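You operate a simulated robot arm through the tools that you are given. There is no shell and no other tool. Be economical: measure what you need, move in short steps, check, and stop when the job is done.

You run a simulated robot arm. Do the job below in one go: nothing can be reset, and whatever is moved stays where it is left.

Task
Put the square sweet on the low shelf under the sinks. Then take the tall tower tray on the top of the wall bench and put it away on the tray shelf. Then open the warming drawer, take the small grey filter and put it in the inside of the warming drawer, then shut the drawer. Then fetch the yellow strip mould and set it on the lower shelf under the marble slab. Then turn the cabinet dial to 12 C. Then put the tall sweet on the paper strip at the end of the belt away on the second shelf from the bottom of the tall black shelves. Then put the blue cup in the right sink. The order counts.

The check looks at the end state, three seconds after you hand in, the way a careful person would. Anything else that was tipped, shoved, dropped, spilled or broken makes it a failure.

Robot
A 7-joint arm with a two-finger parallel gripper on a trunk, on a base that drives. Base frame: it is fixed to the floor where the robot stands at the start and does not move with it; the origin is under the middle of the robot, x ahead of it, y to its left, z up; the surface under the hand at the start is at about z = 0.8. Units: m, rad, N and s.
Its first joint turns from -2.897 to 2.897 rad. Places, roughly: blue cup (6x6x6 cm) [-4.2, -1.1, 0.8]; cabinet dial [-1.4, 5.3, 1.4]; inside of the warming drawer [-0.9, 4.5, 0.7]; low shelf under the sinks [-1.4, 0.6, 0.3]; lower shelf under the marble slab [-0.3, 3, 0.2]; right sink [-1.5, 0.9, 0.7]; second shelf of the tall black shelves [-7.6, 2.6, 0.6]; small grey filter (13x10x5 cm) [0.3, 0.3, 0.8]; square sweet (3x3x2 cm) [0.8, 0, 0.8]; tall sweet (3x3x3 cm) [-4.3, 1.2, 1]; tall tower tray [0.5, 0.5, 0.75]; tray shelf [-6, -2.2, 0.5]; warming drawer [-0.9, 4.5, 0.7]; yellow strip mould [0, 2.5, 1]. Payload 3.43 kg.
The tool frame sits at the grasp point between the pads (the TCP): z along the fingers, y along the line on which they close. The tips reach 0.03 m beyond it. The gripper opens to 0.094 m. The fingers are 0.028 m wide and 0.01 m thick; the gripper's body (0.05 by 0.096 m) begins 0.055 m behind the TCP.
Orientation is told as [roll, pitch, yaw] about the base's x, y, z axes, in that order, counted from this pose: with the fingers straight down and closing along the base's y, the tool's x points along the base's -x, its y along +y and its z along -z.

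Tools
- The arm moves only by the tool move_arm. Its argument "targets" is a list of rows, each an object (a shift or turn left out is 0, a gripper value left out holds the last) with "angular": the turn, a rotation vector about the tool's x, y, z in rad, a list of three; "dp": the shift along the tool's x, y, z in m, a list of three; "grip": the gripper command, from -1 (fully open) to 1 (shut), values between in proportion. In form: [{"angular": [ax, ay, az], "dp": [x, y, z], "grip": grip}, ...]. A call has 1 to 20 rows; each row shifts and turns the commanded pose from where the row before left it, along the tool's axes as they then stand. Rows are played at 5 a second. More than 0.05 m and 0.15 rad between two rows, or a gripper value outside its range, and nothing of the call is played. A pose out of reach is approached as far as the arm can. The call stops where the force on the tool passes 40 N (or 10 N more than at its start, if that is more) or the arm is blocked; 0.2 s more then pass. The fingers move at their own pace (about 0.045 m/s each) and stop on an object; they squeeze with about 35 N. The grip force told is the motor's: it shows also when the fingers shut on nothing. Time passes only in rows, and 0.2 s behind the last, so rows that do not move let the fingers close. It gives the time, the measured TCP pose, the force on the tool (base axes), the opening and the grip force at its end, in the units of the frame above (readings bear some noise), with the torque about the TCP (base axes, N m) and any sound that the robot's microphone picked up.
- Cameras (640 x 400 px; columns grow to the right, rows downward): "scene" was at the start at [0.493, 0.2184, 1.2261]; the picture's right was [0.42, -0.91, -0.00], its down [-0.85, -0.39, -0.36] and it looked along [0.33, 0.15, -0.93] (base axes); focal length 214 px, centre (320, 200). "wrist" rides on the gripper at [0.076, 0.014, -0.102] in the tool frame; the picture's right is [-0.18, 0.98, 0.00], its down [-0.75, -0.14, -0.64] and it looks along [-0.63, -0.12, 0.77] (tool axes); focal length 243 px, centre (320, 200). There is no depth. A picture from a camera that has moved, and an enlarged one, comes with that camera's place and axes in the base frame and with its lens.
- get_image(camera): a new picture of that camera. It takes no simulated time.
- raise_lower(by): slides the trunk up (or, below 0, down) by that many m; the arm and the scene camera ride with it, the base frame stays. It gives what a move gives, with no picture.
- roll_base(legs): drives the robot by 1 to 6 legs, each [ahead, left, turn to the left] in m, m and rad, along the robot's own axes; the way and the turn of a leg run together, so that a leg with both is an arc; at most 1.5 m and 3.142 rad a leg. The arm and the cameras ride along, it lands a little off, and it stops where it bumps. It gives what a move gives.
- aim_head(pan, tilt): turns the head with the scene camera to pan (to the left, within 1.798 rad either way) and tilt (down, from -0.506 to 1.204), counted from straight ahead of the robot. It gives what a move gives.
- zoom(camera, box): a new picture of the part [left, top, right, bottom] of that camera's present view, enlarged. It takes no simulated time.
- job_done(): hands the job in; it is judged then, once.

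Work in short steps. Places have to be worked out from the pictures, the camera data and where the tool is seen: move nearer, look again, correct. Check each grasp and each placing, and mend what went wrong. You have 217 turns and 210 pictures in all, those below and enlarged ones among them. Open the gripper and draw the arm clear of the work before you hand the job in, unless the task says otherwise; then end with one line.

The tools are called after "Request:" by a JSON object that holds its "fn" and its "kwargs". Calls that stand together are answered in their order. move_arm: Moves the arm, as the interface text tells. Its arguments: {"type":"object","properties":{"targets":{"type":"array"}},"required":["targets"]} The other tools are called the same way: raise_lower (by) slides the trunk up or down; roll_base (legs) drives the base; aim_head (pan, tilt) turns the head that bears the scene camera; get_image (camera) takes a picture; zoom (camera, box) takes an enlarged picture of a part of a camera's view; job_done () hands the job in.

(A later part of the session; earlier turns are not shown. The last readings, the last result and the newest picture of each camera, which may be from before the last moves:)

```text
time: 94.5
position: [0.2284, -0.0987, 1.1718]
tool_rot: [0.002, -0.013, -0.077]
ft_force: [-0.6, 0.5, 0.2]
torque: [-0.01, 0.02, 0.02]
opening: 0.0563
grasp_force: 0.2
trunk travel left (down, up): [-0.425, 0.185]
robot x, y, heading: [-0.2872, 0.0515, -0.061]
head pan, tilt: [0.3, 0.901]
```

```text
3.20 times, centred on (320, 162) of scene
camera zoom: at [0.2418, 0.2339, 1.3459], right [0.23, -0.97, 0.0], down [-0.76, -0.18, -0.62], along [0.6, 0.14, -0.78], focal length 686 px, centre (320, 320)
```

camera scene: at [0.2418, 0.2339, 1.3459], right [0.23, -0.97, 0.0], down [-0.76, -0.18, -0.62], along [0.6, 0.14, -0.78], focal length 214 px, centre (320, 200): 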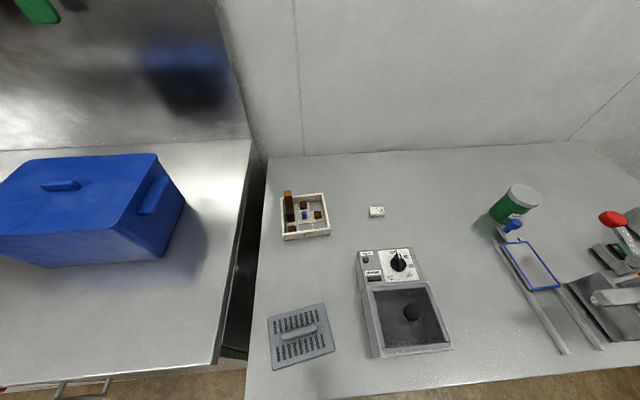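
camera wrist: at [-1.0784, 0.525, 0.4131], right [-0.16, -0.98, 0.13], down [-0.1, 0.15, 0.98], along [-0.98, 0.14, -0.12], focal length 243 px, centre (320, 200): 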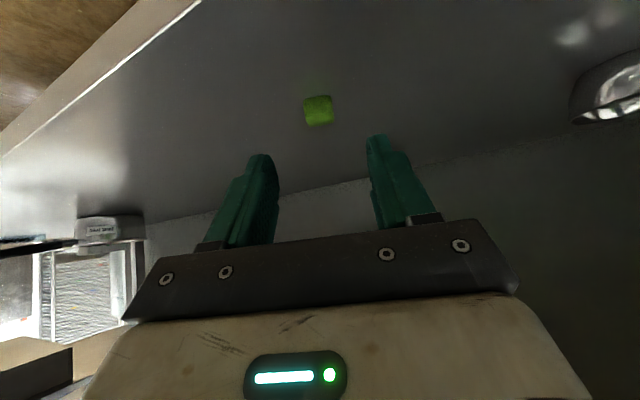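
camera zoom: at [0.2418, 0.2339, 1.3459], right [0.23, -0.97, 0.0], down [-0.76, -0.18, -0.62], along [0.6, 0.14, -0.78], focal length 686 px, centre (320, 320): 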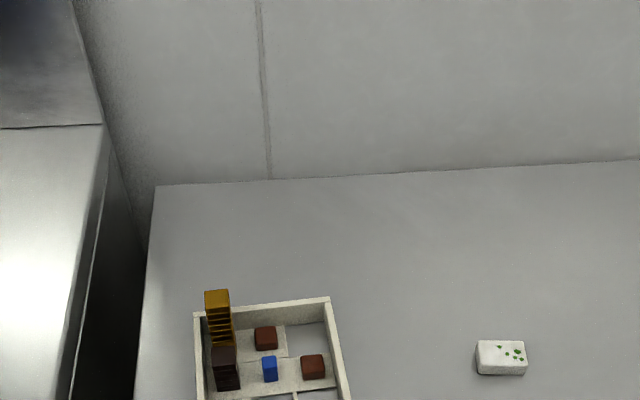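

The tray with the tall stacks is at about (0.585, 0.36). I drive up to the bench and bring the wrist over it for a close look.

Request:
{"fn": "roll_base", "kwargs": {"legs": [[0, 0, 0.065], [0.24, -0.02, 0]]}}

Request:
{"fn": "move_arm", "kwargs": {"targets": [{"dp": [0, 0.05, 0], "grip": -1}, {"dp": [0, 0.05, 0]}, {"dp": [0, 0.05, 0]}, {"dp": [-0.03, 0.04, 0]}, {"dp": [-0.03, 0.04, 0]}, {}]}}

Request:
{"fn": "aim_head", "kwargs": {"pan": 0.5, "tilt": 1.15}}

Request:
{"fn": "get_image", "kwargs": {"camera": "wrist"}}

Request:
{"fn": "get_image", "kwargs": {"camera": "scene"}}

```text
time: 96.7
position: [0.4694, -0.0874, 1.1725]
tool_rot: [0.002, -0.013, -0.014]
ft_force: [-0.3, -0.2, 0.1]
torque: [0.0, -0.02, -0.02]
opening: 0.0566
grasp_force: 0.0
trunk travel left (down, up): [-0.425, 0.185]
robot x, y, heading: [-0.0546, 0.0306, -0.004]
head pan, tilt: [0.3, 0.901]
```

```text
time: 98.1
position: [0.5325, 0.1395, 1.1705]
tool_rot: [0.003, -0.014, -0.016]
ft_force: [-0.1, 0.7, 0.8]
torque: [-0.05, 0.0, -0.02]
opening: 0.0939
grasp_force: 0.1
trunk travel left (down, up): [-0.425, 0.185]
robot x, y, heading: [-0.0573, 0.0301, -0.002]
head pan, tilt: [0.3, 0.901]
```

```text
time: 98.9
position: [0.5322, 0.1394, 1.1707]
tool_rot: [0.002, -0.014, -0.013]
ft_force: [0.5, -0.1, -0.3]
torque: [-0.02, 0.0, 0.0]
opening: 0.0943
grasp_force: 0.2
trunk travel left (down, up): [-0.425, 0.185]
robot x, y, heading: [-0.0529, 0.0297, -0.009]
head pan, tilt: [0.499, 1.15]
```

```text
176 pictures are left
camera wrist: at [0.4557, 0.1544, 1.2717], right [0.2, 0.98, 0.01], down [0.74, -0.15, 0.65], along [0.64, -0.13, -0.76], focal length 243 px, centre (320, 200)
```

wrist: 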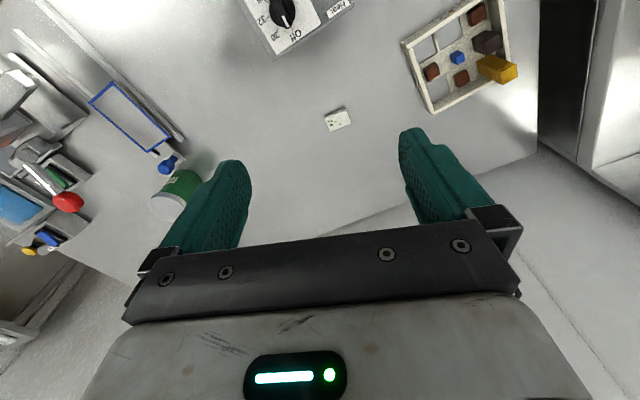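

```text
175 pictures are left
camera scene: at [0.4424, 0.2521, 1.329], right [0.47, -0.88, 0.0], down [-0.8, -0.43, -0.41], along [0.36, 0.19, -0.91], focal length 214 px, centre (320, 200)
```

scene: 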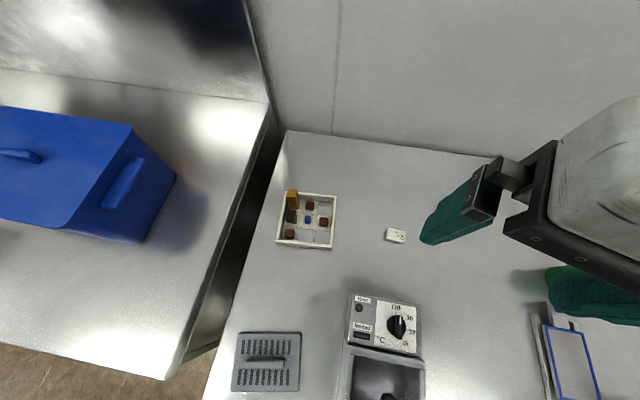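

Request:
{"fn": "zoom", "kwargs": {"camera": "scene", "box": [250, 170, 370, 270]}}

Request:
{"fn": "zoom", "kwargs": {"camera": "wrist", "box": [380, 0, 540, 120]}}

```text
4.00 times, centred on (310, 220) of scene
camera zoom: at [0.4424, 0.2521, 1.329], right [0.47, -0.88, 0.0], down [-0.8, -0.43, -0.41], along [0.36, 0.19, -0.91], focal length 858 px, centre (360, 120)
```

zoom: 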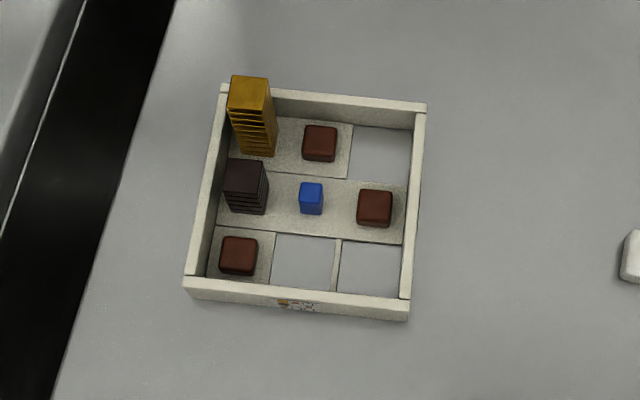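

```text
3.33 times, centred on (460, 60) of wrist
camera zoom: at [0.4557, 0.1544, 1.2717], right [0.2, 0.98, 0.01], down [0.74, -0.15, 0.65], along [0.64, -0.13, -0.76], focal length 809 px, centre (-147, 667)
```

zoom: 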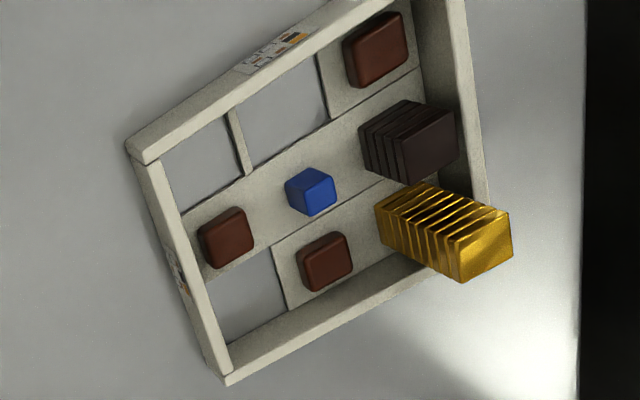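

Tray is 12.7 cm square, yawed about 22°, with its front-middle compartment empty – I'll grip the front wall's centre at ≈(0.529, 0.337). To keep the wrist clear of the head I shift the base back and left first, then rotate the tool.

Request:
{"fn": "roll_base", "kwargs": {"legs": [[-0.1, 0.27, 0]]}}

Request:
{"fn": "move_arm", "kwargs": {"targets": [{"dp": [-0.04, -0.01, 0]}, {"dp": [-0.04, -0.01, 0]}, {"dp": [0, 0, 0], "angular": [0, 0, 0.147]}, {"angular": [0, 0, 0.147]}, {"angular": [0, 0, 0.147]}, {"angular": [0, 0, 0.147]}, {"angular": [0, 0, 0.147]}, {"angular": [0, 0, 0.147]}, {"angular": [0, 0, 0.147]}, {"angular": [0, 0, 0.147]}, {}]}}

Request:
{"fn": "get_image", "kwargs": {"camera": "wrist"}}

Request:
{"fn": "aim_head", "kwargs": {"pan": 0.0, "tilt": 1.15}}

Request:
{"fn": "get_image", "kwargs": {"camera": "scene"}}

```text
time: 100.8
position: [0.4353, 0.3959, 1.1695]
tool_rot: [0.003, -0.014, -0.028]
ft_force: [-0.7, 0.3, 0.4]
torque: [-0.02, -0.01, -0.01]
opening: 0.094
grasp_force: 0.1
trunk travel left (down, up): [-0.425, 0.185]
robot x, y, heading: [-0.1536, 0.2961, -0.02]
head pan, tilt: [0.499, 1.15]
```

```text
time: 103.2
position: [0.5156, 0.374, 1.17]
tool_rot: [0.015, -0.004, -1.206]
ft_force: [0.4, 0.2, -0.2]
torque: [-0.01, -0.01, -0.03]
opening: 0.0941
grasp_force: 0.0
trunk travel left (down, up): [-0.425, 0.185]
robot x, y, heading: [-0.1483, 0.2973, -0.023]
head pan, tilt: [0.499, 1.15]
```

```text
172 pictures are left
camera wrist: at [0.5002, 0.449, 1.2735], right [0.98, 0.18, 0.01], down [0.13, -0.76, 0.64], along [0.13, -0.63, -0.77], focal length 243 px, centre (320, 200)
```

wrist: 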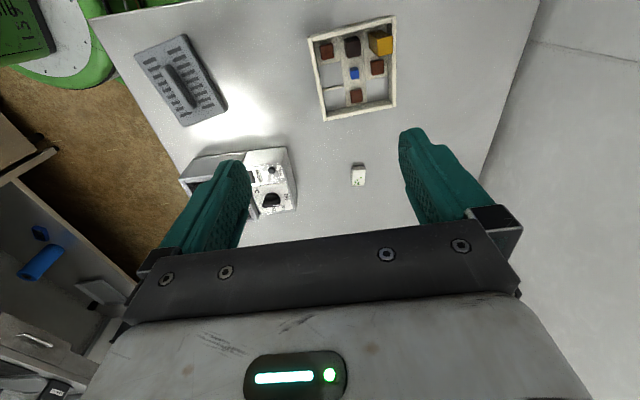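

```text
time: 104.2
position: [0.5143, 0.3731, 1.1709]
tool_rot: [0.015, -0.003, -1.204]
ft_force: [0.1, -1.3, 0.0]
torque: [-0.01, -0.02, 0.01]
opening: 0.094
grasp_force: 0.1
trunk travel left (down, up): [-0.425, 0.185]
robot x, y, heading: [-0.1504, 0.2944, -0.017]
head pan, tilt: [0.0, 1.15]
```

```text
171 pictures are left
camera scene: at [0.3541, 0.481, 1.3289], right [-0.02, -1.0, 0.0], down [-0.91, 0.01, -0.41], along [0.41, -0.01, -0.91], focal length 214 px, centre (320, 200)
```

scene: 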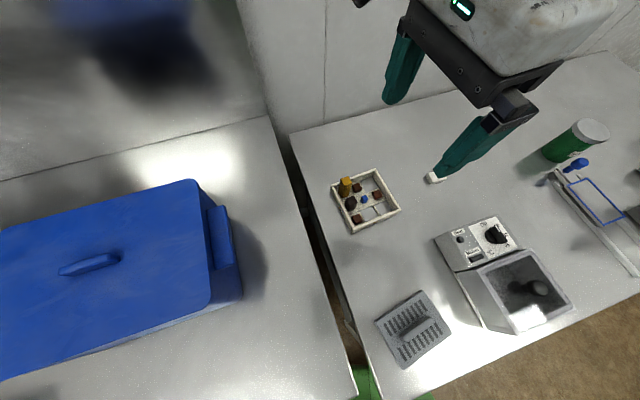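

Tool aligned (~21°). I move over the front wall centre and go down to z≈1.0 for a check, fingers half open.

Request:
{"fn": "move_arm", "kwargs": {"targets": [{"dp": [-0.0395, 0, 0], "grip": -0.1}, {"dp": [0, 0, 0.05]}, {"dp": [0, 0, 0.05]}, {"dp": [0, 0, 0.05]}, {"dp": [0, 0, 0.02]}, {}]}}

Request:
{"fn": "get_image", "kwargs": {"camera": "wrist"}}

Request:
{"fn": "zoom", "kwargs": {"camera": "scene", "box": [290, 120, 450, 240]}}

```text
time: 105.6
position: [0.5327, 0.3355, 1.0005]
tool_rot: [0.013, -0.003, -1.204]
ft_force: [0.3, 1.0, -0.3]
torque: [-0.01, -0.02, 0.0]
opening: 0.0515
grasp_force: 0.1
trunk travel left (down, up): [-0.425, 0.185]
robot x, y, heading: [-0.1524, 0.2965, -0.017]
head pan, tilt: [0.0, 1.15]
```

```text
170 pictures are left
camera wrist: at [0.5171, 0.4111, 1.103], right [0.98, 0.18, 0.01], down [0.13, -0.76, 0.64], along [0.13, -0.63, -0.77], focal length 243 px, centre (320, 200)
```

wrist: 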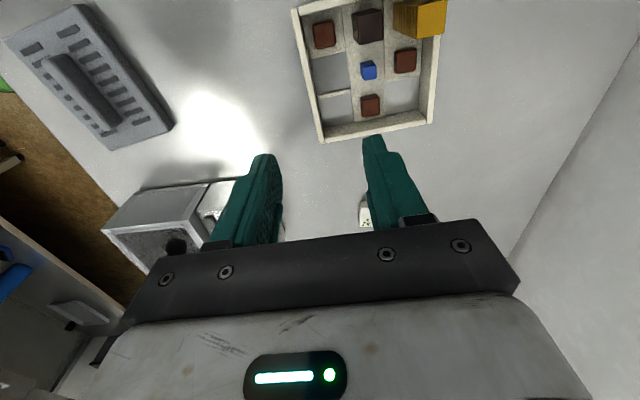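

```text
3.33 times, centred on (370, 180) of scene
camera zoom: at [0.3541, 0.4809, 1.3289], right [-0.02, -1.0, 0.0], down [-0.91, 0.02, -0.41], along [0.41, -0.01, -0.91], focal length 715 px, centre (153, 267)
```

zoom: 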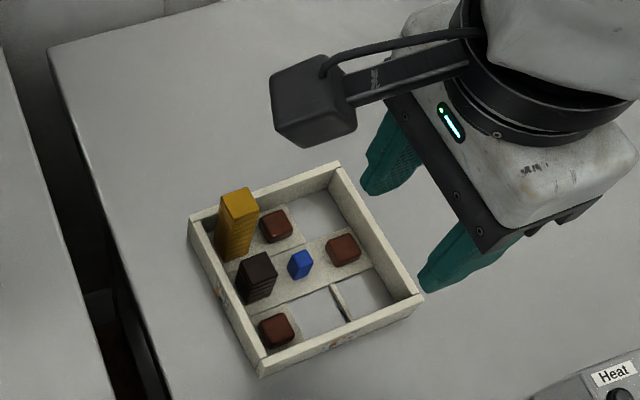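

Front wall found at mid ≈(0.526, 0.341), same yaw. Adjust a few mm, narrow to ~4 cm and go down to z≈0.87, then check.

Request:
{"fn": "move_arm", "kwargs": {"targets": [{"dp": [0.006, -0.004, 0.0], "grip": 0.15}, {"dp": [0, 0, 0.045]}, {"dp": [0, 0, 0.045]}, {"dp": [0, 0, 0.04]}, {}]}}

Request:
{"fn": "get_image", "kwargs": {"camera": "wrist"}}

Request:
{"fn": "zoom", "kwargs": {"camera": "scene", "box": [290, 120, 450, 240]}}

```text
time: 106.8
position: [0.5278, 0.3414, 0.871]
tool_rot: [0.015, -0.004, -1.205]
ft_force: [0.0, 0.5, -0.6]
torque: [0.05, 0.04, 0.0]
opening: 0.0399
grasp_force: 0.1
trunk travel left (down, up): [-0.425, 0.185]
robot x, y, heading: [-0.149, 0.2937, -0.022]
head pan, tilt: [0.0, 1.15]
```

```text
168 pictures are left
camera wrist: at [0.5129, 0.4179, 0.9737], right [0.98, 0.18, 0.01], down [0.13, -0.76, 0.64], along [0.13, -0.63, -0.77], focal length 243 px, centre (320, 200)
```

wrist: 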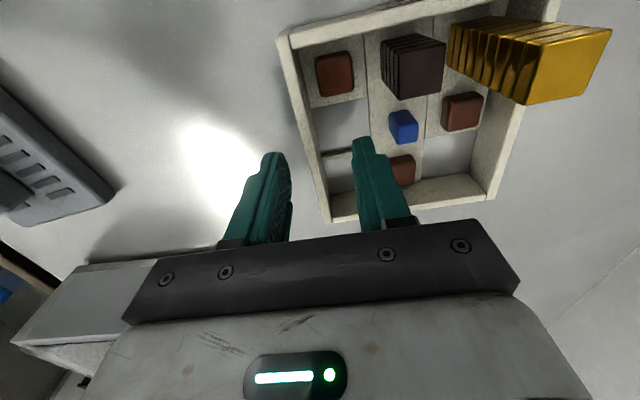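

```text
3.33 times, centred on (370, 180) of scene
camera zoom: at [0.3541, 0.4809, 1.3289], right [-0.02, -1.0, 0.0], down [-0.91, 0.02, -0.41], along [0.41, -0.01, -0.91], focal length 715 px, centre (153, 267)
```

zoom: 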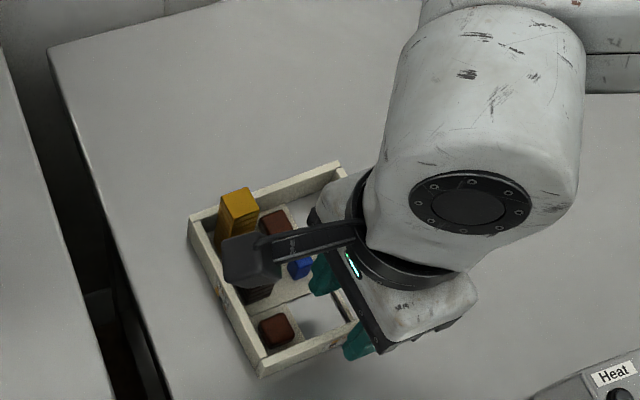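

The inner finger will land in the empty front-middle compartment; shift 4 mm toward its centre and descend to z≈0.84.

Request:
{"fn": "move_arm", "kwargs": {"targets": [{"dp": [0.004, 0, 0.0]}, {"dp": [0, 0, 0.02]}, {"dp": [0, 0, 0.01]}, {}]}}

Request:
{"fn": "get_image", "kwargs": {"camera": "wrist"}}

```text
time: 107.8
position: [0.527, 0.3464, 0.8411]
tool_rot: [0.014, -0.004, -1.205]
ft_force: [0.4, -0.1, 0.6]
torque: [0.03, 0.02, 0.02]
opening: 0.0399
grasp_force: 0.0
trunk travel left (down, up): [-0.425, 0.185]
robot x, y, heading: [-0.152, 0.2928, -0.016]
head pan, tilt: [0.0, 1.15]
```

```text
166 pictures are left
camera wrist: at [0.5123, 0.4227, 0.9439], right [0.98, 0.18, 0.01], down [0.13, -0.76, 0.64], along [0.13, -0.63, -0.77], focal length 243 px, centre (320, 200)
```

wrist: 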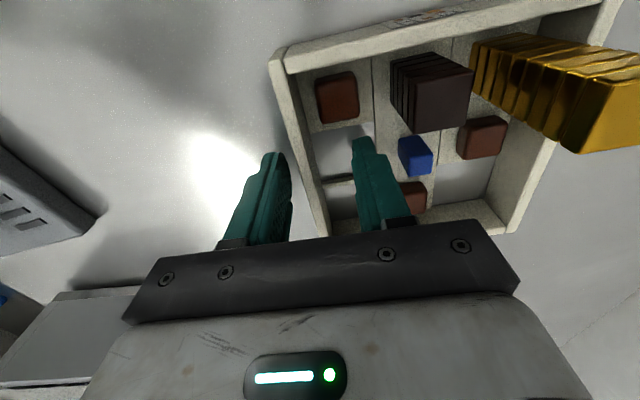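

No contact yet. Down 4 mm more, then close gently and read the force before lifting.

Request:
{"fn": "move_arm", "kwargs": {"targets": [{"dp": [0, 0, 0.004]}, {"grip": 1}, {"grip": 1}, {"grip": 1}, {"grip": 1}]}}

Request:
{"fn": "get_image", "kwargs": {"camera": "wrist"}}

```text
time: 109.0
position: [0.5264, 0.3455, 0.8372]
tool_rot: [0.013, -0.003, -1.204]
ft_force: [-0.9, 1.1, 0.3]
torque: [-0.02, 0.11, 0.01]
opening: 0.0063
grasp_force: 35.0
trunk travel left (down, up): [-0.425, 0.185]
robot x, y, heading: [-0.1567, 0.2933, -0.016]
head pan, tilt: [0.0, 1.15]
```

```text
165 pictures are left
camera wrist: at [0.5122, 0.4222, 0.9399], right [0.98, 0.18, 0.01], down [0.13, -0.76, 0.64], along [0.13, -0.63, -0.77], focal length 243 px, centre (320, 200)
```

wrist: 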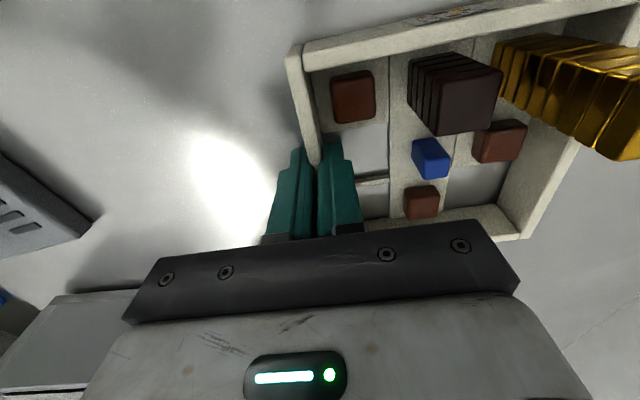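

Wall pinched (6 mm). Slow lift of 3 cm and check sag.

Request:
{"fn": "move_arm", "kwargs": {"targets": [{"dp": [0, 0, -0.005]}, {"dp": [0, 0, -0.01]}, {"dp": [0, 0, -0.015]}, {}]}}

Request:
{"fn": "get_image", "kwargs": {"camera": "wrist"}}

Request:
{"fn": "zoom", "kwargs": {"camera": "scene", "box": [290, 120, 450, 240]}}

```text
time: 110.0
position: [0.5264, 0.3456, 0.8658]
tool_rot: [0.014, -0.003, -1.204]
ft_force: [0.3, 0.1, -1.6]
torque: [0.01, 0.12, 0.0]
opening: 0.0065
grasp_force: 34.8
trunk travel left (down, up): [-0.425, 0.185]
robot x, y, heading: [-0.1504, 0.2956, -0.02]
head pan, tilt: [0.0, 1.15]
```

```text
164 pictures are left
camera wrist: at [0.5116, 0.4213, 0.969], right [0.98, 0.18, 0.01], down [0.13, -0.76, 0.64], along [0.13, -0.63, -0.77], focal length 243 px, centre (320, 200)
```

wrist: 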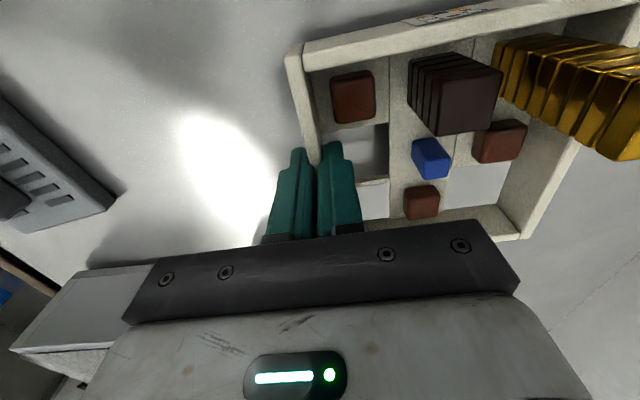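

```text
3.33 times, centred on (370, 180) of scene
camera zoom: at [0.3541, 0.4809, 1.3289], right [-0.02, -1.0, 0.0], down [-0.91, 0.02, -0.41], along [0.41, -0.01, -0.91], focal length 715 px, centre (153, 267)
```

zoom: 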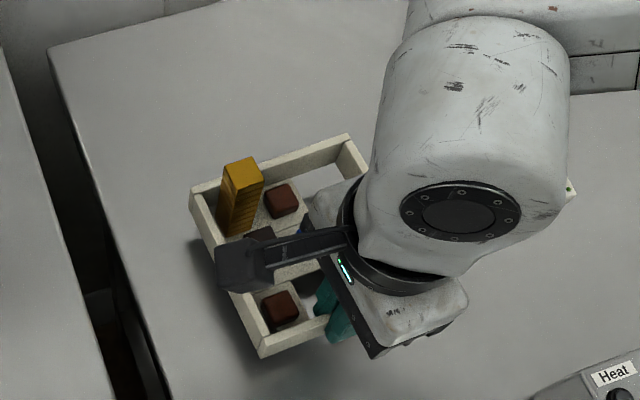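

Solid hold (~1.6 N, no sag). I lift to z≈1.03, back up, and look toward -y for the way out.

Request:
{"fn": "move_arm", "kwargs": {"targets": [{"dp": [0, 0, -0.02]}, {"dp": [0, 0, -0.03]}, {"dp": [0, 0, -0.03]}, {"dp": [0, 0, -0.03]}, {"dp": [0, 0, -0.03]}, {"dp": [0, 0, -0.02]}, {}]}}

Request:
{"fn": "roll_base", "kwargs": {"legs": [[-0.3, 0, 0]]}}

Request:
{"fn": "aim_head", "kwargs": {"pan": -1.5, "tilt": 0.3}}

Request:
{"fn": "get_image", "kwargs": {"camera": "scene"}}

```text
time: 111.6
position: [0.5275, 0.344, 1.0282]
tool_rot: [0.013, -0.004, -1.202]
ft_force: [0.2, -0.6, -2.3]
torque: [-0.04, 0.11, 0.0]
opening: 0.0065
grasp_force: 34.8
trunk travel left (down, up): [-0.425, 0.185]
robot x, y, heading: [-0.1515, 0.2963, -0.021]
head pan, tilt: [0.0, 1.15]
```

```text
time: 113.6
position: [0.2323, 0.3502, 1.0279]
tool_rot: [0.014, -0.003, -1.202]
ft_force: [-0.8, 0.1, -2.2]
torque: [-0.03, 0.1, 0.04]
opening: 0.0063
grasp_force: 35.4
trunk travel left (down, up): [-0.425, 0.185]
robot x, y, heading: [-0.4463, 0.2982, -0.019]
head pan, tilt: [0.0, 1.15]
```

```text
time: 115.2
position: [0.232, 0.3492, 1.0283]
tool_rot: [0.015, -0.003, -1.201]
ft_force: [-0.8, 0.0, -1.4]
torque: [-0.05, 0.11, -0.02]
opening: 0.0065
grasp_force: 35.2
trunk travel left (down, up): [-0.425, 0.185]
robot x, y, heading: [-0.4419, 0.2987, -0.018]
head pan, tilt: [-1.499, 0.3]
```

```text
162 pictures are left
camera scene: at [0.0047, 0.394, 1.3981], right [-1.0, -0.06, 0.0], down [-0.02, 0.3, -0.96], along [0.05, -0.95, -0.3], focal length 214 px, centre (320, 200)
```

scene: 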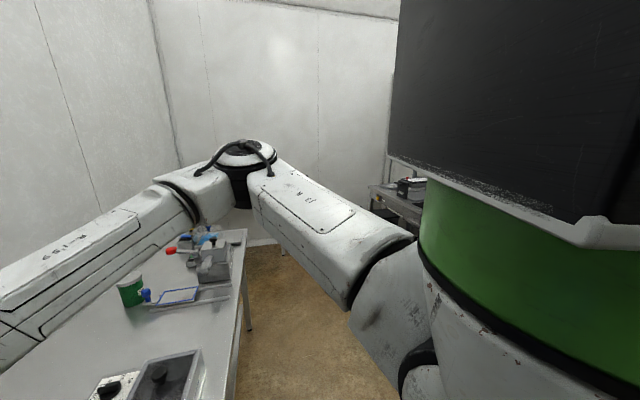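

I turn right to face -y and view the exit.

Request:
{"fn": "roll_base", "kwargs": {"legs": [[0, 0, -1.45]]}}

Request:
{"fn": "aim_head", "kwargs": {"pan": -0.4, "tilt": 0.35}}

Request:
{"fn": "get_image", "kwargs": {"camera": "scene"}}

Request:
{"fn": "get_image", "kwargs": {"camera": "wrist"}}

```text
time: 119.1
position: [-0.3141, -0.3658, 1.029]
tool_rot: [0.013, -0.002, -2.652]
ft_force: [-1.0, 0.0, -0.5]
torque: [0.13, 0.05, -0.06]
opening: 0.0063
grasp_force: 35.4
trunk travel left (down, up): [-0.425, 0.185]
robot x, y, heading: [-0.4482, 0.2993, -1.471]
head pan, tilt: [-1.499, 0.3]
```

```text
time: 120.5
position: [-0.3155, -0.3661, 1.0279]
tool_rot: [0.014, -0.002, -2.652]
ft_force: [0.4, -0.3, -1.7]
torque: [0.09, 0.05, 0.01]
opening: 0.0062
grasp_force: 35.6
trunk travel left (down, up): [-0.425, 0.185]
robot x, y, heading: [-0.4449, 0.2995, -1.464]
head pan, tilt: [-0.4, 0.351]
```

```text
161 pictures are left
camera scene: at [-0.2334, -0.2093, 1.3934], right [-0.96, 0.29, 0.0], down [0.1, 0.33, -0.94], along [-0.27, -0.9, -0.34], focal length 214 px, centre (320, 200)
```

scene: 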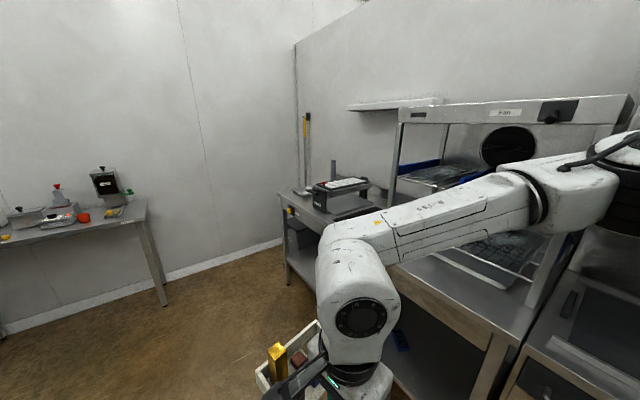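

```text
160 pictures are left
camera wrist: at [-0.2409, -0.3431, 1.1309], right [0.3, -0.95, 0.01], down [-0.73, -0.22, 0.64], along [-0.61, -0.2, -0.77], focal length 243 px, centre (320, 200)
```

wrist: 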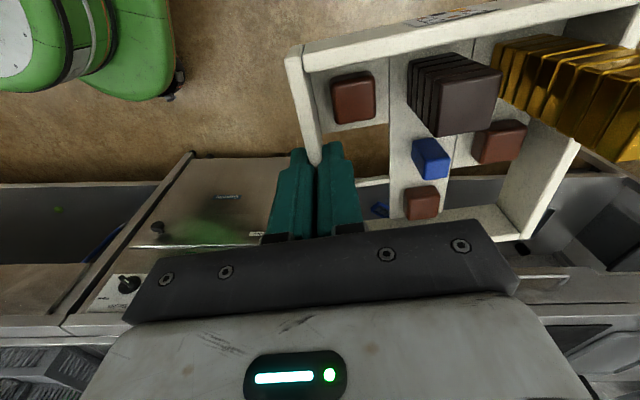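

The -y side is closed; the way out is past the sinks to +y. I turn around left and look up the aisle.

Request:
{"fn": "roll_base", "kwargs": {"legs": [[0, 0, 1.5], [0, 0, 1.54]]}}

Request:
{"fn": "aim_head", "kwargs": {"pan": 0.3, "tilt": 0.35}}

Request:
{"fn": "get_image", "kwargs": {"camera": "scene"}}

```text
time: 128.3
position: [-0.5218, 0.9745, 1.0288]
tool_rot: [0.014, -0.006, 0.408]
ft_force: [-0.6, 0.5, -2.1]
torque: [-0.11, -0.07, 0.01]
opening: 0.0065
grasp_force: 34.7
trunk travel left (down, up): [-0.425, 0.185]
robot x, y, heading: [-0.4471, 0.3014, 1.589]
head pan, tilt: [-0.4, 0.351]
```

```text
time: 129.4
position: [-0.521, 0.9744, 1.0285]
tool_rot: [0.013, -0.002, 0.409]
ft_force: [-0.4, 0.0, -1.5]
torque: [-0.09, -0.04, 0.0]
opening: 0.0065
grasp_force: 34.9
trunk travel left (down, up): [-0.425, 0.185]
robot x, y, heading: [-0.4443, 0.303, 1.597]
head pan, tilt: [0.3, 0.351]
```

```text
159 pictures are left
camera scene: at [-0.68, 0.8258, 1.3934], right [0.95, 0.32, 0.0], down [0.11, -0.33, -0.94], along [-0.3, 0.89, -0.34], focal length 214 px, centre (320, 200)
```

scene: 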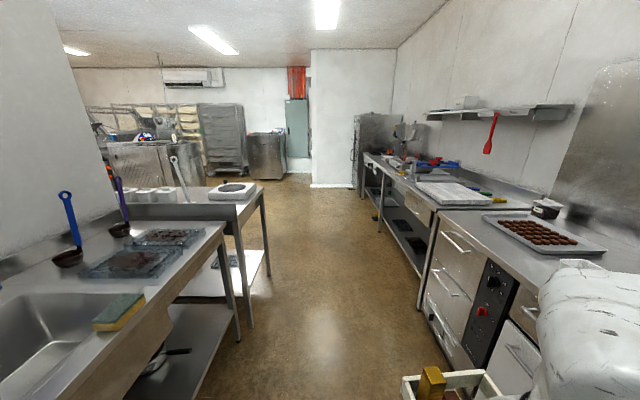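

The whole kitchen line is slanted ~0.27 rad; the aisle runs toward (-1.0, 2.2). I turn left 0.23 and drive up the aisle.

Request:
{"fn": "roll_base", "kwargs": {"legs": [[0, 0, 0.23], [1.2, 0, 0], [0.8, 0, 0]]}}

Request:
{"fn": "aim_head", "kwargs": {"pan": 1.0, "tilt": 0.3}}

Request:
{"fn": "get_image", "kwargs": {"camera": "scene"}}

```text
time: 140.3
position: [-1.21, 2.8992, 1.0284]
tool_rot: [0.015, -0.004, 0.657]
ft_force: [0.8, 0.1, -1.5]
torque: [-0.1, -0.06, 0.02]
opening: 0.0064
grasp_force: 35.0
trunk travel left (down, up): [-0.425, 0.185]
robot x, y, heading: [-0.9633, 2.2645, 1.851]
head pan, tilt: [0.3, 0.351]
```

```text
time: 141.4
position: [-1.2098, 2.8996, 1.0283]
tool_rot: [0.013, -0.003, 0.659]
ft_force: [-0.2, 0.5, -1.3]
torque: [-0.09, -0.08, -0.03]
opening: 0.0063
grasp_force: 35.0
trunk travel left (down, up): [-0.425, 0.185]
robot x, y, heading: [-0.9721, 2.2663, 1.846]
head pan, tilt: [1.0, 0.3]
```

```text
158 pictures are left
camera scene: at [-1.3653, 2.6651, 1.3981], right [0.29, 0.96, 0.0], down [0.28, -0.09, -0.96], along [-0.91, 0.28, -0.3], focal length 214 px, centre (320, 200)
```

scene: 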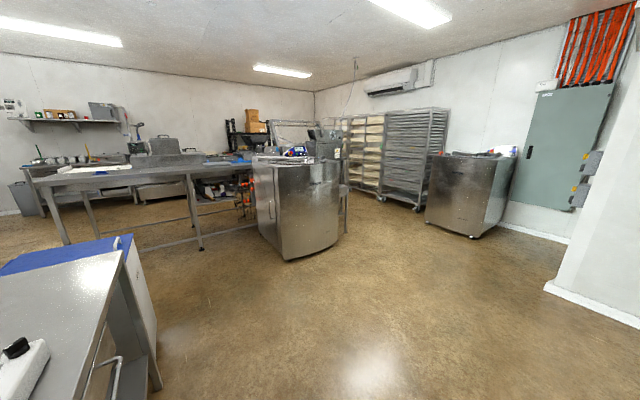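

Open area beyond. I look further left toward the tray shelf.

Request:
{"fn": "aim_head", "kwargs": {"pan": 1.79, "tilt": 0.25}}

Request:
{"fn": "get_image", "kwargs": {"camera": "scene"}}

```text
time: 142.5
position: [-1.2101, 2.9003, 1.029]
tool_rot: [0.014, -0.003, 0.657]
ft_force: [-0.1, 0.3, -2.2]
torque: [-0.1, -0.1, -0.01]
opening: 0.0065
grasp_force: 34.9
trunk travel left (down, up): [-0.425, 0.185]
robot x, y, heading: [-0.9692, 2.262, 1.847]
head pan, tilt: [1.791, 0.25]
```

```text
157 pictures are left
camera scene: at [-1.3584, 2.5935, 1.4029], right [-0.47, 0.88, 0.0], down [0.22, 0.12, -0.97], along [-0.85, -0.46, -0.25], focal length 214 px, centre (320, 200)
```

scene: 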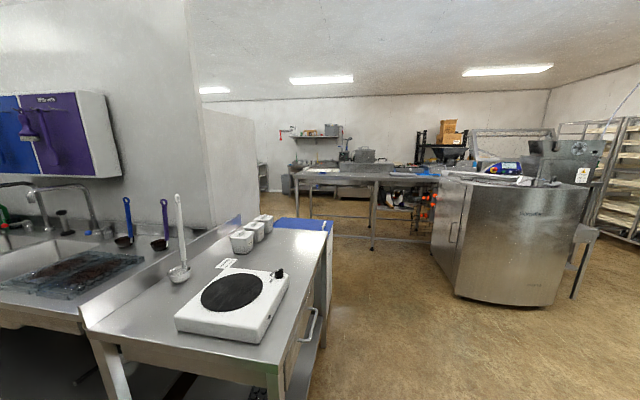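

I plan: forward 0.75, then left toward (-2.4, 3.2), around the small table and blue cart.

Request:
{"fn": "roll_base", "kwargs": {"legs": [[0.75, 0, 0], [0, 0, 1.1], [1.25, 0, 0], [0, 0, 1.4]]}}

Request:
{"fn": "aim_head", "kwargs": {"pan": 0.0, "tilt": 0.35}}

Request:
{"fn": "get_image", "kwargs": {"camera": "scene"}}

```text
time: 158.9
position: [-2.6221, 2.6477, 1.029]
tool_rot: [0.012, -0.004, 3.118]
ft_force: [0.2, 0.0, -2.0]
torque: [0.12, 0.0, 0.02]
opening: 0.0062
grasp_force: 35.1
trunk travel left (down, up): [-0.425, 0.185]
robot x, y, heading: [-2.4059, 3.292, -1.983]
head pan, tilt: [1.791, 0.25]
```

```text
time: 160.7
position: [-2.6228, 2.6475, 1.0287]
tool_rot: [0.013, -0.003, 3.116]
ft_force: [-0.4, -0.1, -1.7]
torque: [0.11, -0.01, 0.01]
opening: 0.0063
grasp_force: 35.2
trunk travel left (down, up): [-0.425, 0.185]
robot x, y, heading: [-2.411, 3.2928, -1.98]
head pan, tilt: [0.0, 0.351]
```

```text
156 pictures are left
camera scene: at [-2.4435, 2.7244, 1.3934], right [-0.92, 0.4, 0.0], down [0.14, 0.32, -0.94], along [-0.37, -0.86, -0.34], focal length 214 px, centre (320, 200)
```

scene: 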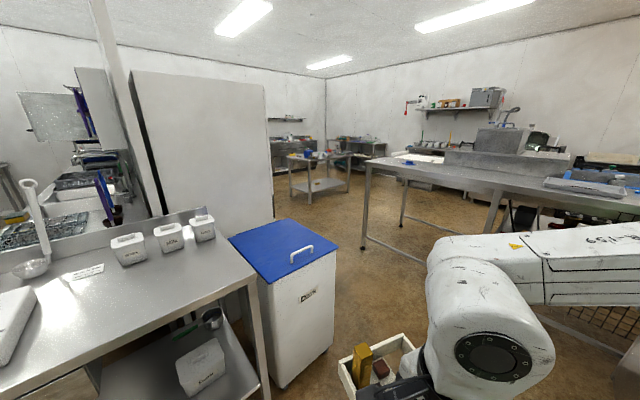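

Gap between the blue bin and the belt table is about 0.9 m. I check the right side (elbow) clearance.

Request:
{"fn": "aim_head", "kwargs": {"pan": -0.9, "tilt": 0.5}}

Request:
{"fn": "get_image", "kwargs": {"camera": "scene"}}

```text
time: 161.9
position: [-2.6229, 2.6483, 1.029]
tool_rot: [0.014, -0.001, 3.116]
ft_force: [-0.2, -0.2, -1.5]
torque: [0.11, -0.01, 0.0]
opening: 0.0064
grasp_force: 34.4
trunk travel left (down, up): [-0.425, 0.185]
robot x, y, heading: [-2.4092, 3.2915, -1.978]
head pan, tilt: [-0.901, 0.499]
```

```text
155 pictures are left
camera scene: at [-2.4944, 2.7863, 1.3797], right [-0.26, 0.97, 0.0], down [0.46, 0.12, -0.88], along [-0.85, -0.23, -0.48], focal length 214 px, centre (320, 200)
```

scene: 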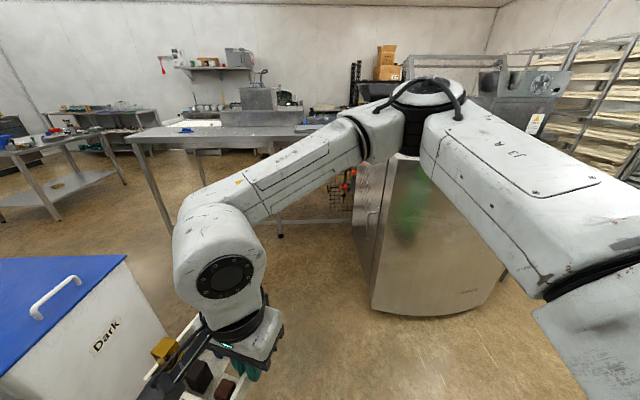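

Elbow rides ~0.45 m to the right at z≈1.35. I advance partway and look again.

Request:
{"fn": "roll_base", "kwargs": {"legs": [[0, 0, -0.05], [1.3, 0, 0]]}}

Request:
{"fn": "get_image", "kwargs": {"camera": "scene"}}

Request:
{"fn": "aim_head", "kwargs": {"pan": 0.1, "tilt": 0.5}}

Request:
{"fn": "get_image", "kwargs": {"camera": "scene"}}

```text
time: 168.9
position: [-3.2354, 1.5118, 1.028]
tool_rot: [0.014, -0.003, 3.139]
ft_force: [-1.0, 1.1, -1.3]
torque: [0.04, -0.01, 0.05]
opening: 0.0063
grasp_force: 34.3
trunk travel left (down, up): [-0.425, 0.185]
robot x, y, heading: [-3.0382, 2.1583, -1.963]
head pan, tilt: [-0.901, 0.499]
```

```text
154 pictures are left
camera scene: at [-3.1105, 1.6524, 1.3799], right [-0.28, 0.96, 0.0], down [0.46, 0.13, -0.88], along [-0.84, -0.24, -0.48], focal length 214 px, centre (320, 200)
```

scene: 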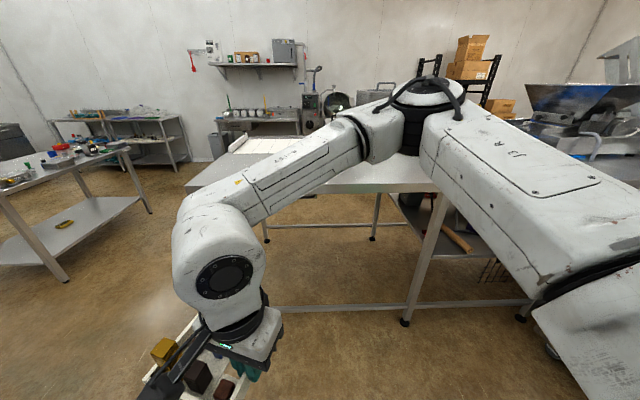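

```text
time: 170.2
position: [-3.2357, 1.5112, 1.0272]
tool_rot: [0.014, -0.002, 3.14]
ft_force: [0.8, 0.1, -1.4]
torque: [0.11, -0.01, -0.04]
opening: 0.0065
grasp_force: 35.1
trunk travel left (down, up): [-0.425, 0.185]
robot x, y, heading: [-3.0351, 2.1567, -1.963]
head pan, tilt: [0.099, 0.499]
```

```text
153 pictures are left
camera scene: at [-3.0494, 1.5905, 1.3797], right [-0.96, 0.29, 0.0], down [0.14, 0.46, -0.88], along [-0.25, -0.84, -0.48], focal length 214 px, centre (320, 200)
```

scene: 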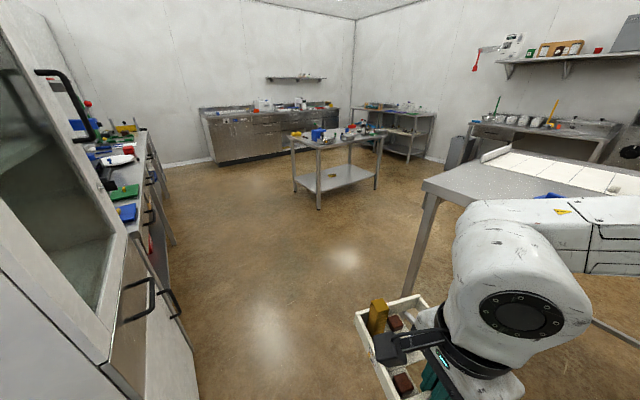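

The tray shelf should be the corner table at the back (405,132). Zoom there.

Request:
{"fn": "zoom", "kwargs": {"camera": "scene", "box": [260, 70, 460, 220]}}

```text
2.67 times, centred on (360, 145) of scene
camera zoom: at [-3.0494, 1.5905, 1.3797], right [-0.96, 0.29, 0.0], down [0.14, 0.46, -0.88], along [-0.25, -0.84, -0.48], focal length 572 px, centre (213, 347)
```

zoom: 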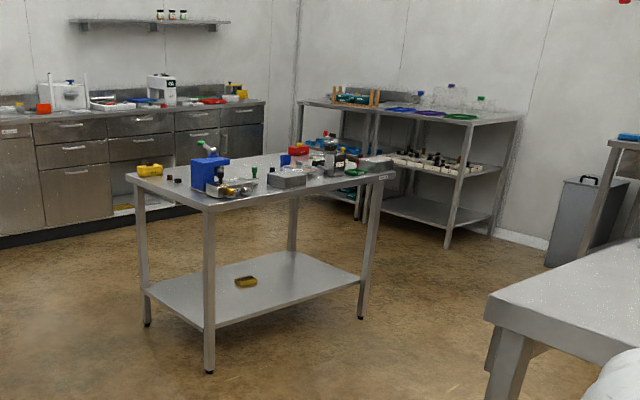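

That rack's middle shelf (with trays, z≈0.5) is the target; its front faces roughly +x. I drive to (-3.25, 0.45) first, then turn into the corridor between belt table and island.

Request:
{"fn": "roll_base", "kwargs": {"legs": [[0, 0, 0.266], [1.2, 0, 0], [0.5, 0, 0], [0, 0, -0.95]]}}

Request:
{"fn": "get_image", "kwargs": {"camera": "scene"}}

```text
time: 172.2
position: [-3.0571, 1.4678, 1.0282]
tool_rot: [0.016, -0.003, -2.874]
ft_force: [0.1, 0.6, -0.9]
torque: [0.12, 0.07, 0.02]
opening: 0.0065
grasp_force: 35.5
trunk travel left (down, up): [-0.425, 0.185]
robot x, y, heading: [-3.0421, 2.1458, -1.689]
head pan, tilt: [0.099, 0.499]
stopped in leg 2: the robot was blocked; the commanded pose is now the measured one
```

```text
151 pictures are left
camera scene: at [-2.8995, 1.5938, 1.3797], right [-1.0, 0.02, 0.0], down [0.01, 0.48, -0.88], along [-0.02, -0.88, -0.48], focal length 214 px, centre (320, 200)
```

scene: 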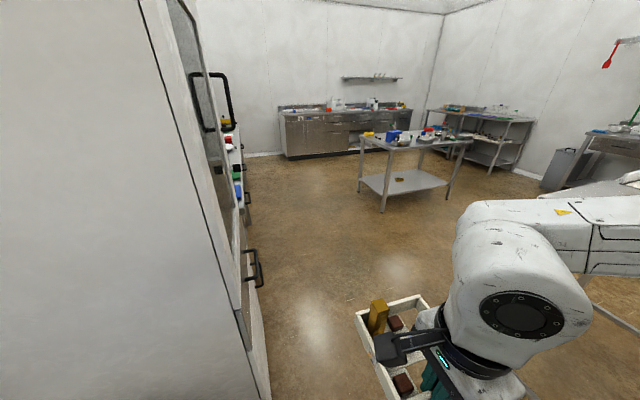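

Base front-left likely met the blue bin. I strafe right 0.35 and pass with heading ≈-1.5.

Request:
{"fn": "roll_base", "kwargs": {"legs": [[-0.05, 0, 0], [0, -0.35, 0], [0, 0, 0.16], [1.2, 0, 0], [0.5, 0, 0], [0, 0, -1.1]]}}

Request:
{"fn": "get_image", "kwargs": {"camera": "scene"}}

```text
time: 186.5
position: [-3.8334, 0.185, 1.0292]
tool_rot: [0.013, -0.001, 2.467]
ft_force: [-0.1, 0.3, -2.0]
torque: [0.08, -0.1, -0.01]
opening: 0.0063
grasp_force: 35.1
trunk travel left (down, up): [-0.425, 0.185]
robot x, y, heading: [-3.2734, 0.5667, -2.63]
head pan, tilt: [0.099, 0.499]
```

```text
150 pictures are left
camera scene: at [-3.6401, 0.1308, 1.3797], right [-0.57, 0.82, 0.0], down [0.39, 0.27, -0.88], along [-0.72, -0.5, -0.48], focal length 214 px, centre (320, 200)
```

scene: 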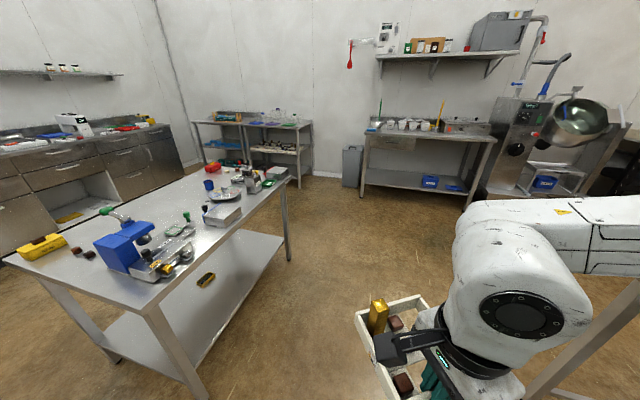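

Path ahead along the island's long side is clear. Drive 2.1 m on this heading.

Request:
{"fn": "roll_base", "kwargs": {"legs": [[1.2, 0, 0], [0.95, 0, 0]]}}

Request:
{"fn": "aim_head", "kwargs": {"pan": 0.4, "tilt": 0.5}}

Request:
{"fn": "get_image", "kwargs": {"camera": "scene"}}

```text
time: 197.2
position: [-5.7182, -0.8592, 1.0283]
tool_rot: [0.013, 0.0, 2.468]
ft_force: [-0.3, -0.4, -1.8]
torque: [0.09, -0.08, 0.0]
opening: 0.0064
grasp_force: 35.0
trunk travel left (down, up): [-0.425, 0.185]
robot x, y, heading: [-5.1551, -0.4748, -2.631]
head pan, tilt: [0.099, 0.499]
```

```text
time: 198.0
position: [-5.717, -0.8582, 1.0268]
tool_rot: [0.013, -0.002, 2.468]
ft_force: [0.2, -0.6, -1.4]
torque: [0.08, -0.03, -0.01]
opening: 0.0063
grasp_force: 34.8
trunk travel left (down, up): [-0.425, 0.185]
robot x, y, heading: [-5.1562, -0.4762, -2.63]
head pan, tilt: [0.4, 0.499]
```

```text
149 pictures are left
camera scene: at [-5.5035, -0.9322, 1.3797], right [-0.79, 0.61, 0.0], down [0.29, 0.38, -0.88], along [-0.54, -0.69, -0.48], focal length 214 px, centre (320, 200)
```

scene: 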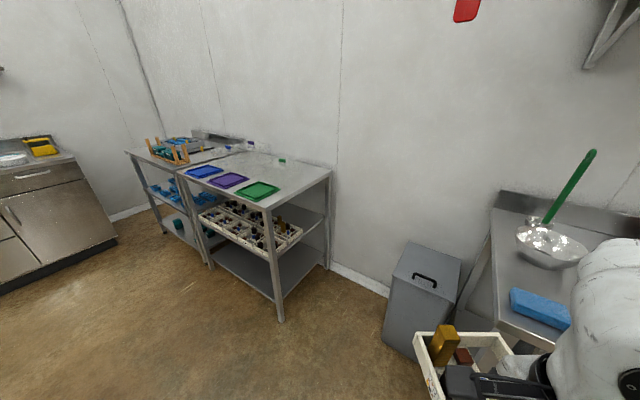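

Request:
{"fn": "zoom", "kwargs": {"camera": "scene", "box": [110, 120, 350, 330]}}

```text
1.90 times, centred on (230, 225) of scene
camera zoom: at [-5.5035, -0.9322, 1.3797], right [-0.79, 0.61, 0.0], down [0.29, 0.38, -0.88], along [-0.54, -0.69, -0.48], focal length 408 px, centre (491, 152)
```

zoom: 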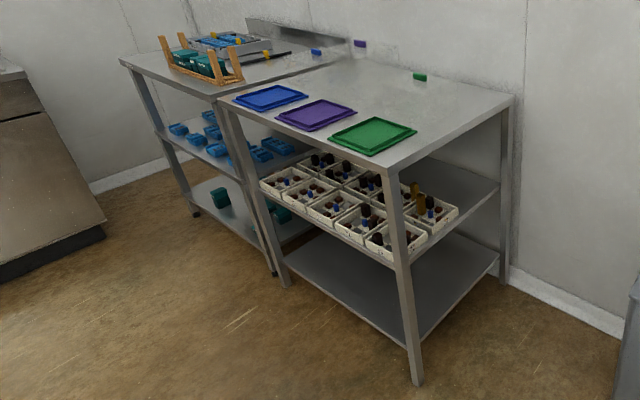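

The middle shelf holds many identical trays; the front two rows look full, but there's free space behind them near the end facing me (right-back). I move closer to inspect the end of the rack.

Request:
{"fn": "roll_base", "kwargs": {"legs": [[0.45, 0, 0], [0, 0, 0.35]]}}

Request:
{"fn": "aim_head", "kwargs": {"pan": 0.1, "tilt": 0.8}}

Request:
{"fn": "raise_lower", "kwargs": {"by": -0.1}}

Request:
{"fn": "get_image", "kwargs": {"camera": "scene"}}

```text
time: 201.8
position: [-5.9583, -1.2462, 1.0277]
tool_rot: [0.014, -0.002, 2.809]
ft_force: [-0.1, -0.2, -1.2]
torque: [0.11, -0.02, -0.02]
opening: 0.0064
grasp_force: 35.2
trunk travel left (down, up): [-0.425, 0.185]
robot x, y, heading: [-5.5588, -0.6976, -2.294]
head pan, tilt: [0.4, 0.499]
```

```text
time: 202.6
position: [-5.9582, -1.2457, 1.0278]
tool_rot: [0.014, -0.003, 2.809]
ft_force: [-0.5, 1.0, -1.4]
torque: [0.08, -0.02, -0.02]
opening: 0.0066
grasp_force: 35.8
trunk travel left (down, up): [-0.425, 0.185]
robot x, y, heading: [-5.5575, -0.6957, -2.289]
head pan, tilt: [0.099, 0.799]
```

```text
time: 204.0
position: [-5.9582, -1.2459, 0.9285]
tool_rot: [0.014, -0.002, 2.808]
ft_force: [-0.3, 0.5, -1.8]
torque: [0.11, -0.04, -0.01]
opening: 0.0062
grasp_force: 34.3
trunk travel left (down, up): [-0.325, 0.285]
robot x, y, heading: [-5.5603, -0.6947, -2.286]
head pan, tilt: [0.099, 0.799]
```

```text
147 pictures are left
camera scene: at [-5.7499, -1.2227, 1.2538], right [-0.81, 0.58, 0.0], down [0.42, 0.58, -0.7], along [-0.4, -0.57, -0.72], focal length 214 px, centre (320, 200)
```

scene: 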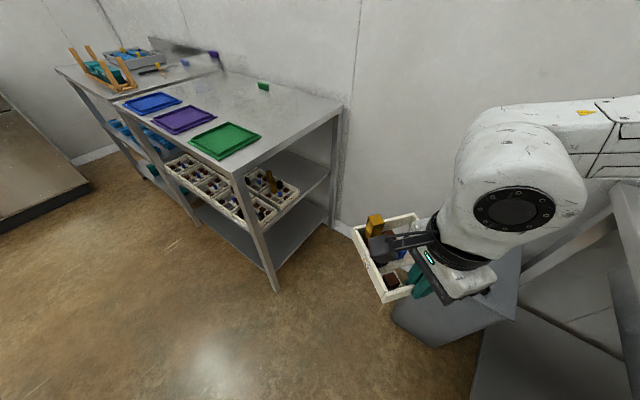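

Request:
{"fn": "zoom", "kwargs": {"camera": "scene", "box": [150, 90, 360, 300]}}

```text
1.90 times, centred on (255, 195) of scene
camera zoom: at [-5.7499, -1.2227, 1.2538], right [-0.81, 0.58, 0.0], down [0.42, 0.58, -0.7], along [-0.4, -0.57, -0.72], focal length 408 px, centre (444, 210)
```

zoom: 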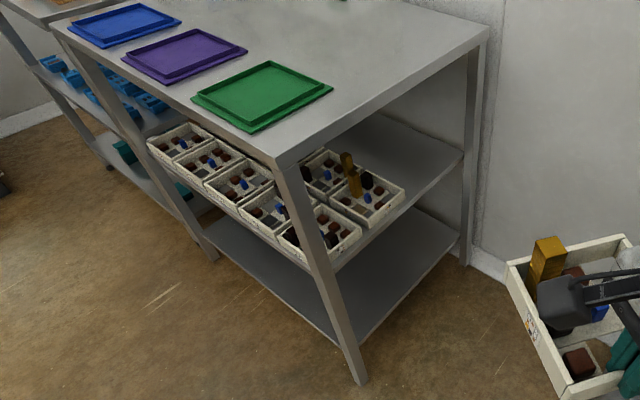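

Shelf z≈0.51, top ≈0.87; free slot at the end behind the second row (depth ≈0.27–0.54). A vertical hand won't fit under the top, so I'll set the tray on the rack's top, regrip a side wall with a leaned tool, and slide it in. First raise, move closer, and yaw the tray to the rack's direction.

Request:
{"fn": "raise_lower", "kwargs": {"by": 0.12}}

Request:
{"fn": "roll_base", "kwargs": {"legs": [[0.43, 0.19, 0]]}}

Request:
{"fn": "move_arm", "kwargs": {"targets": [{"angular": [0, 0, -0.1]}, {"angular": [0, 0, -0.1]}, {"angular": [0, 0, -0.1]}, {"angular": [0, 0, -0.1]}, {"angular": [0, 0, -0.1]}, {"angular": [0, 0, -0.1]}, {}]}}

Request:
{"fn": "aim_head", "kwargs": {"pan": -0.4, "tilt": 1.1}}

Request:
{"fn": "get_image", "kwargs": {"camera": "scene"}}

Request:
{"fn": "get_image", "kwargs": {"camera": "wrist"}}

```text
time: 205.5
position: [-5.9586, -1.2447, 1.0489]
tool_rot: [0.015, -0.001, 2.809]
ft_force: [0.2, -1.2, -1.8]
torque: [0.09, -0.03, 0.02]
opening: 0.0064
grasp_force: 34.7
trunk travel left (down, up): [-0.445, 0.165]
robot x, y, heading: [-5.5579, -0.6939, -2.288]
head pan, tilt: [0.099, 0.799]
```

```text
time: 208.2
position: [-6.0999, -1.6873, 1.0482]
tool_rot: [0.014, -0.001, 2.806]
ft_force: [0.3, -1.5, -1.4]
torque: [0.11, -0.01, -0.02]
opening: 0.0066
grasp_force: 35.0
trunk travel left (down, up): [-0.445, 0.165]
robot x, y, heading: [-5.6998, -1.1404, -2.29]
head pan, tilt: [0.099, 0.799]
```

```text
time: 209.8
position: [-6.1007, -1.687, 1.0472]
tool_rot: [0.011, -0.009, -2.876]
ft_force: [-0.2, 0.8, -2.0]
torque: [0.14, 0.05, -0.05]
opening: 0.0063
grasp_force: 34.8
trunk travel left (down, up): [-0.445, 0.165]
robot x, y, heading: [-5.6974, -1.138, -2.294]
head pan, tilt: [0.099, 0.799]
```

```text
time: 210.8
position: [-6.101, -1.687, 1.0489]
tool_rot: [0.01, -0.009, -2.875]
ft_force: [-0.4, -0.3, -1.7]
torque: [0.11, 0.04, -0.01]
opening: 0.0063
grasp_force: 35.2
trunk travel left (down, up): [-0.445, 0.165]
robot x, y, heading: [-5.6986, -1.1411, -2.291]
head pan, tilt: [-0.4, 1.1]
```

```text
145 pictures are left
camera scene: at [-5.902, -1.6275, 1.3521], right [-0.44, 0.9, 0.0], down [0.8, 0.39, -0.45], along [-0.41, -0.2, -0.89], focal length 214 px, centre (320, 200)
```

scene: 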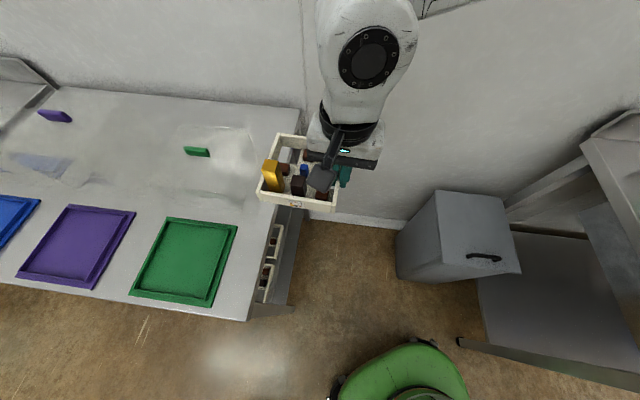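

```text
144 pictures are left
camera wrist: at [-6.0218, -1.6799, 1.1508], right [0.08, -1.0, 0.01], down [-0.76, -0.05, 0.65], along [-0.65, -0.06, -0.76], focal length 243 px, centre (320, 200)
```

wrist: 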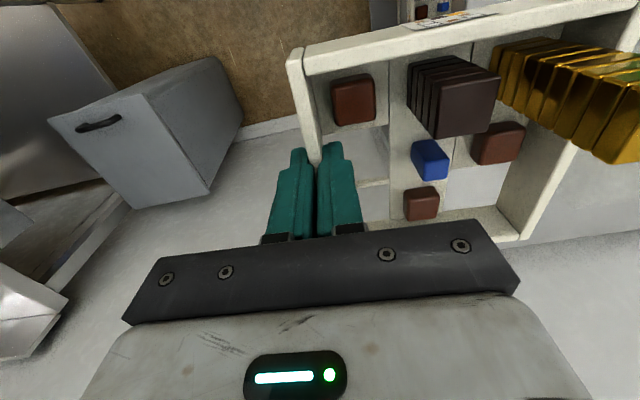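

There seems to be a transparent container with a green cap on the rack top; let me zoom.

Request:
{"fn": "zoom", "kwargs": {"camera": "scene", "box": [20, 80, 340, 330]}}

```text
1.60 times, centred on (180, 205) of scene
camera zoom: at [-5.902, -1.6275, 1.3521], right [-0.44, 0.9, 0.0], down [0.8, 0.39, -0.45], along [-0.41, -0.2, -0.89], focal length 343 px, centre (544, 192)
```

zoom: 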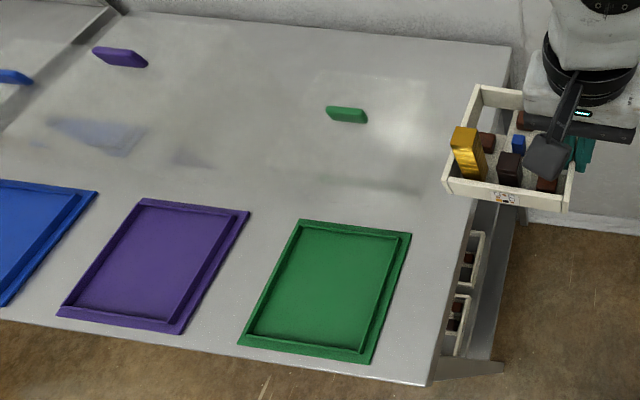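

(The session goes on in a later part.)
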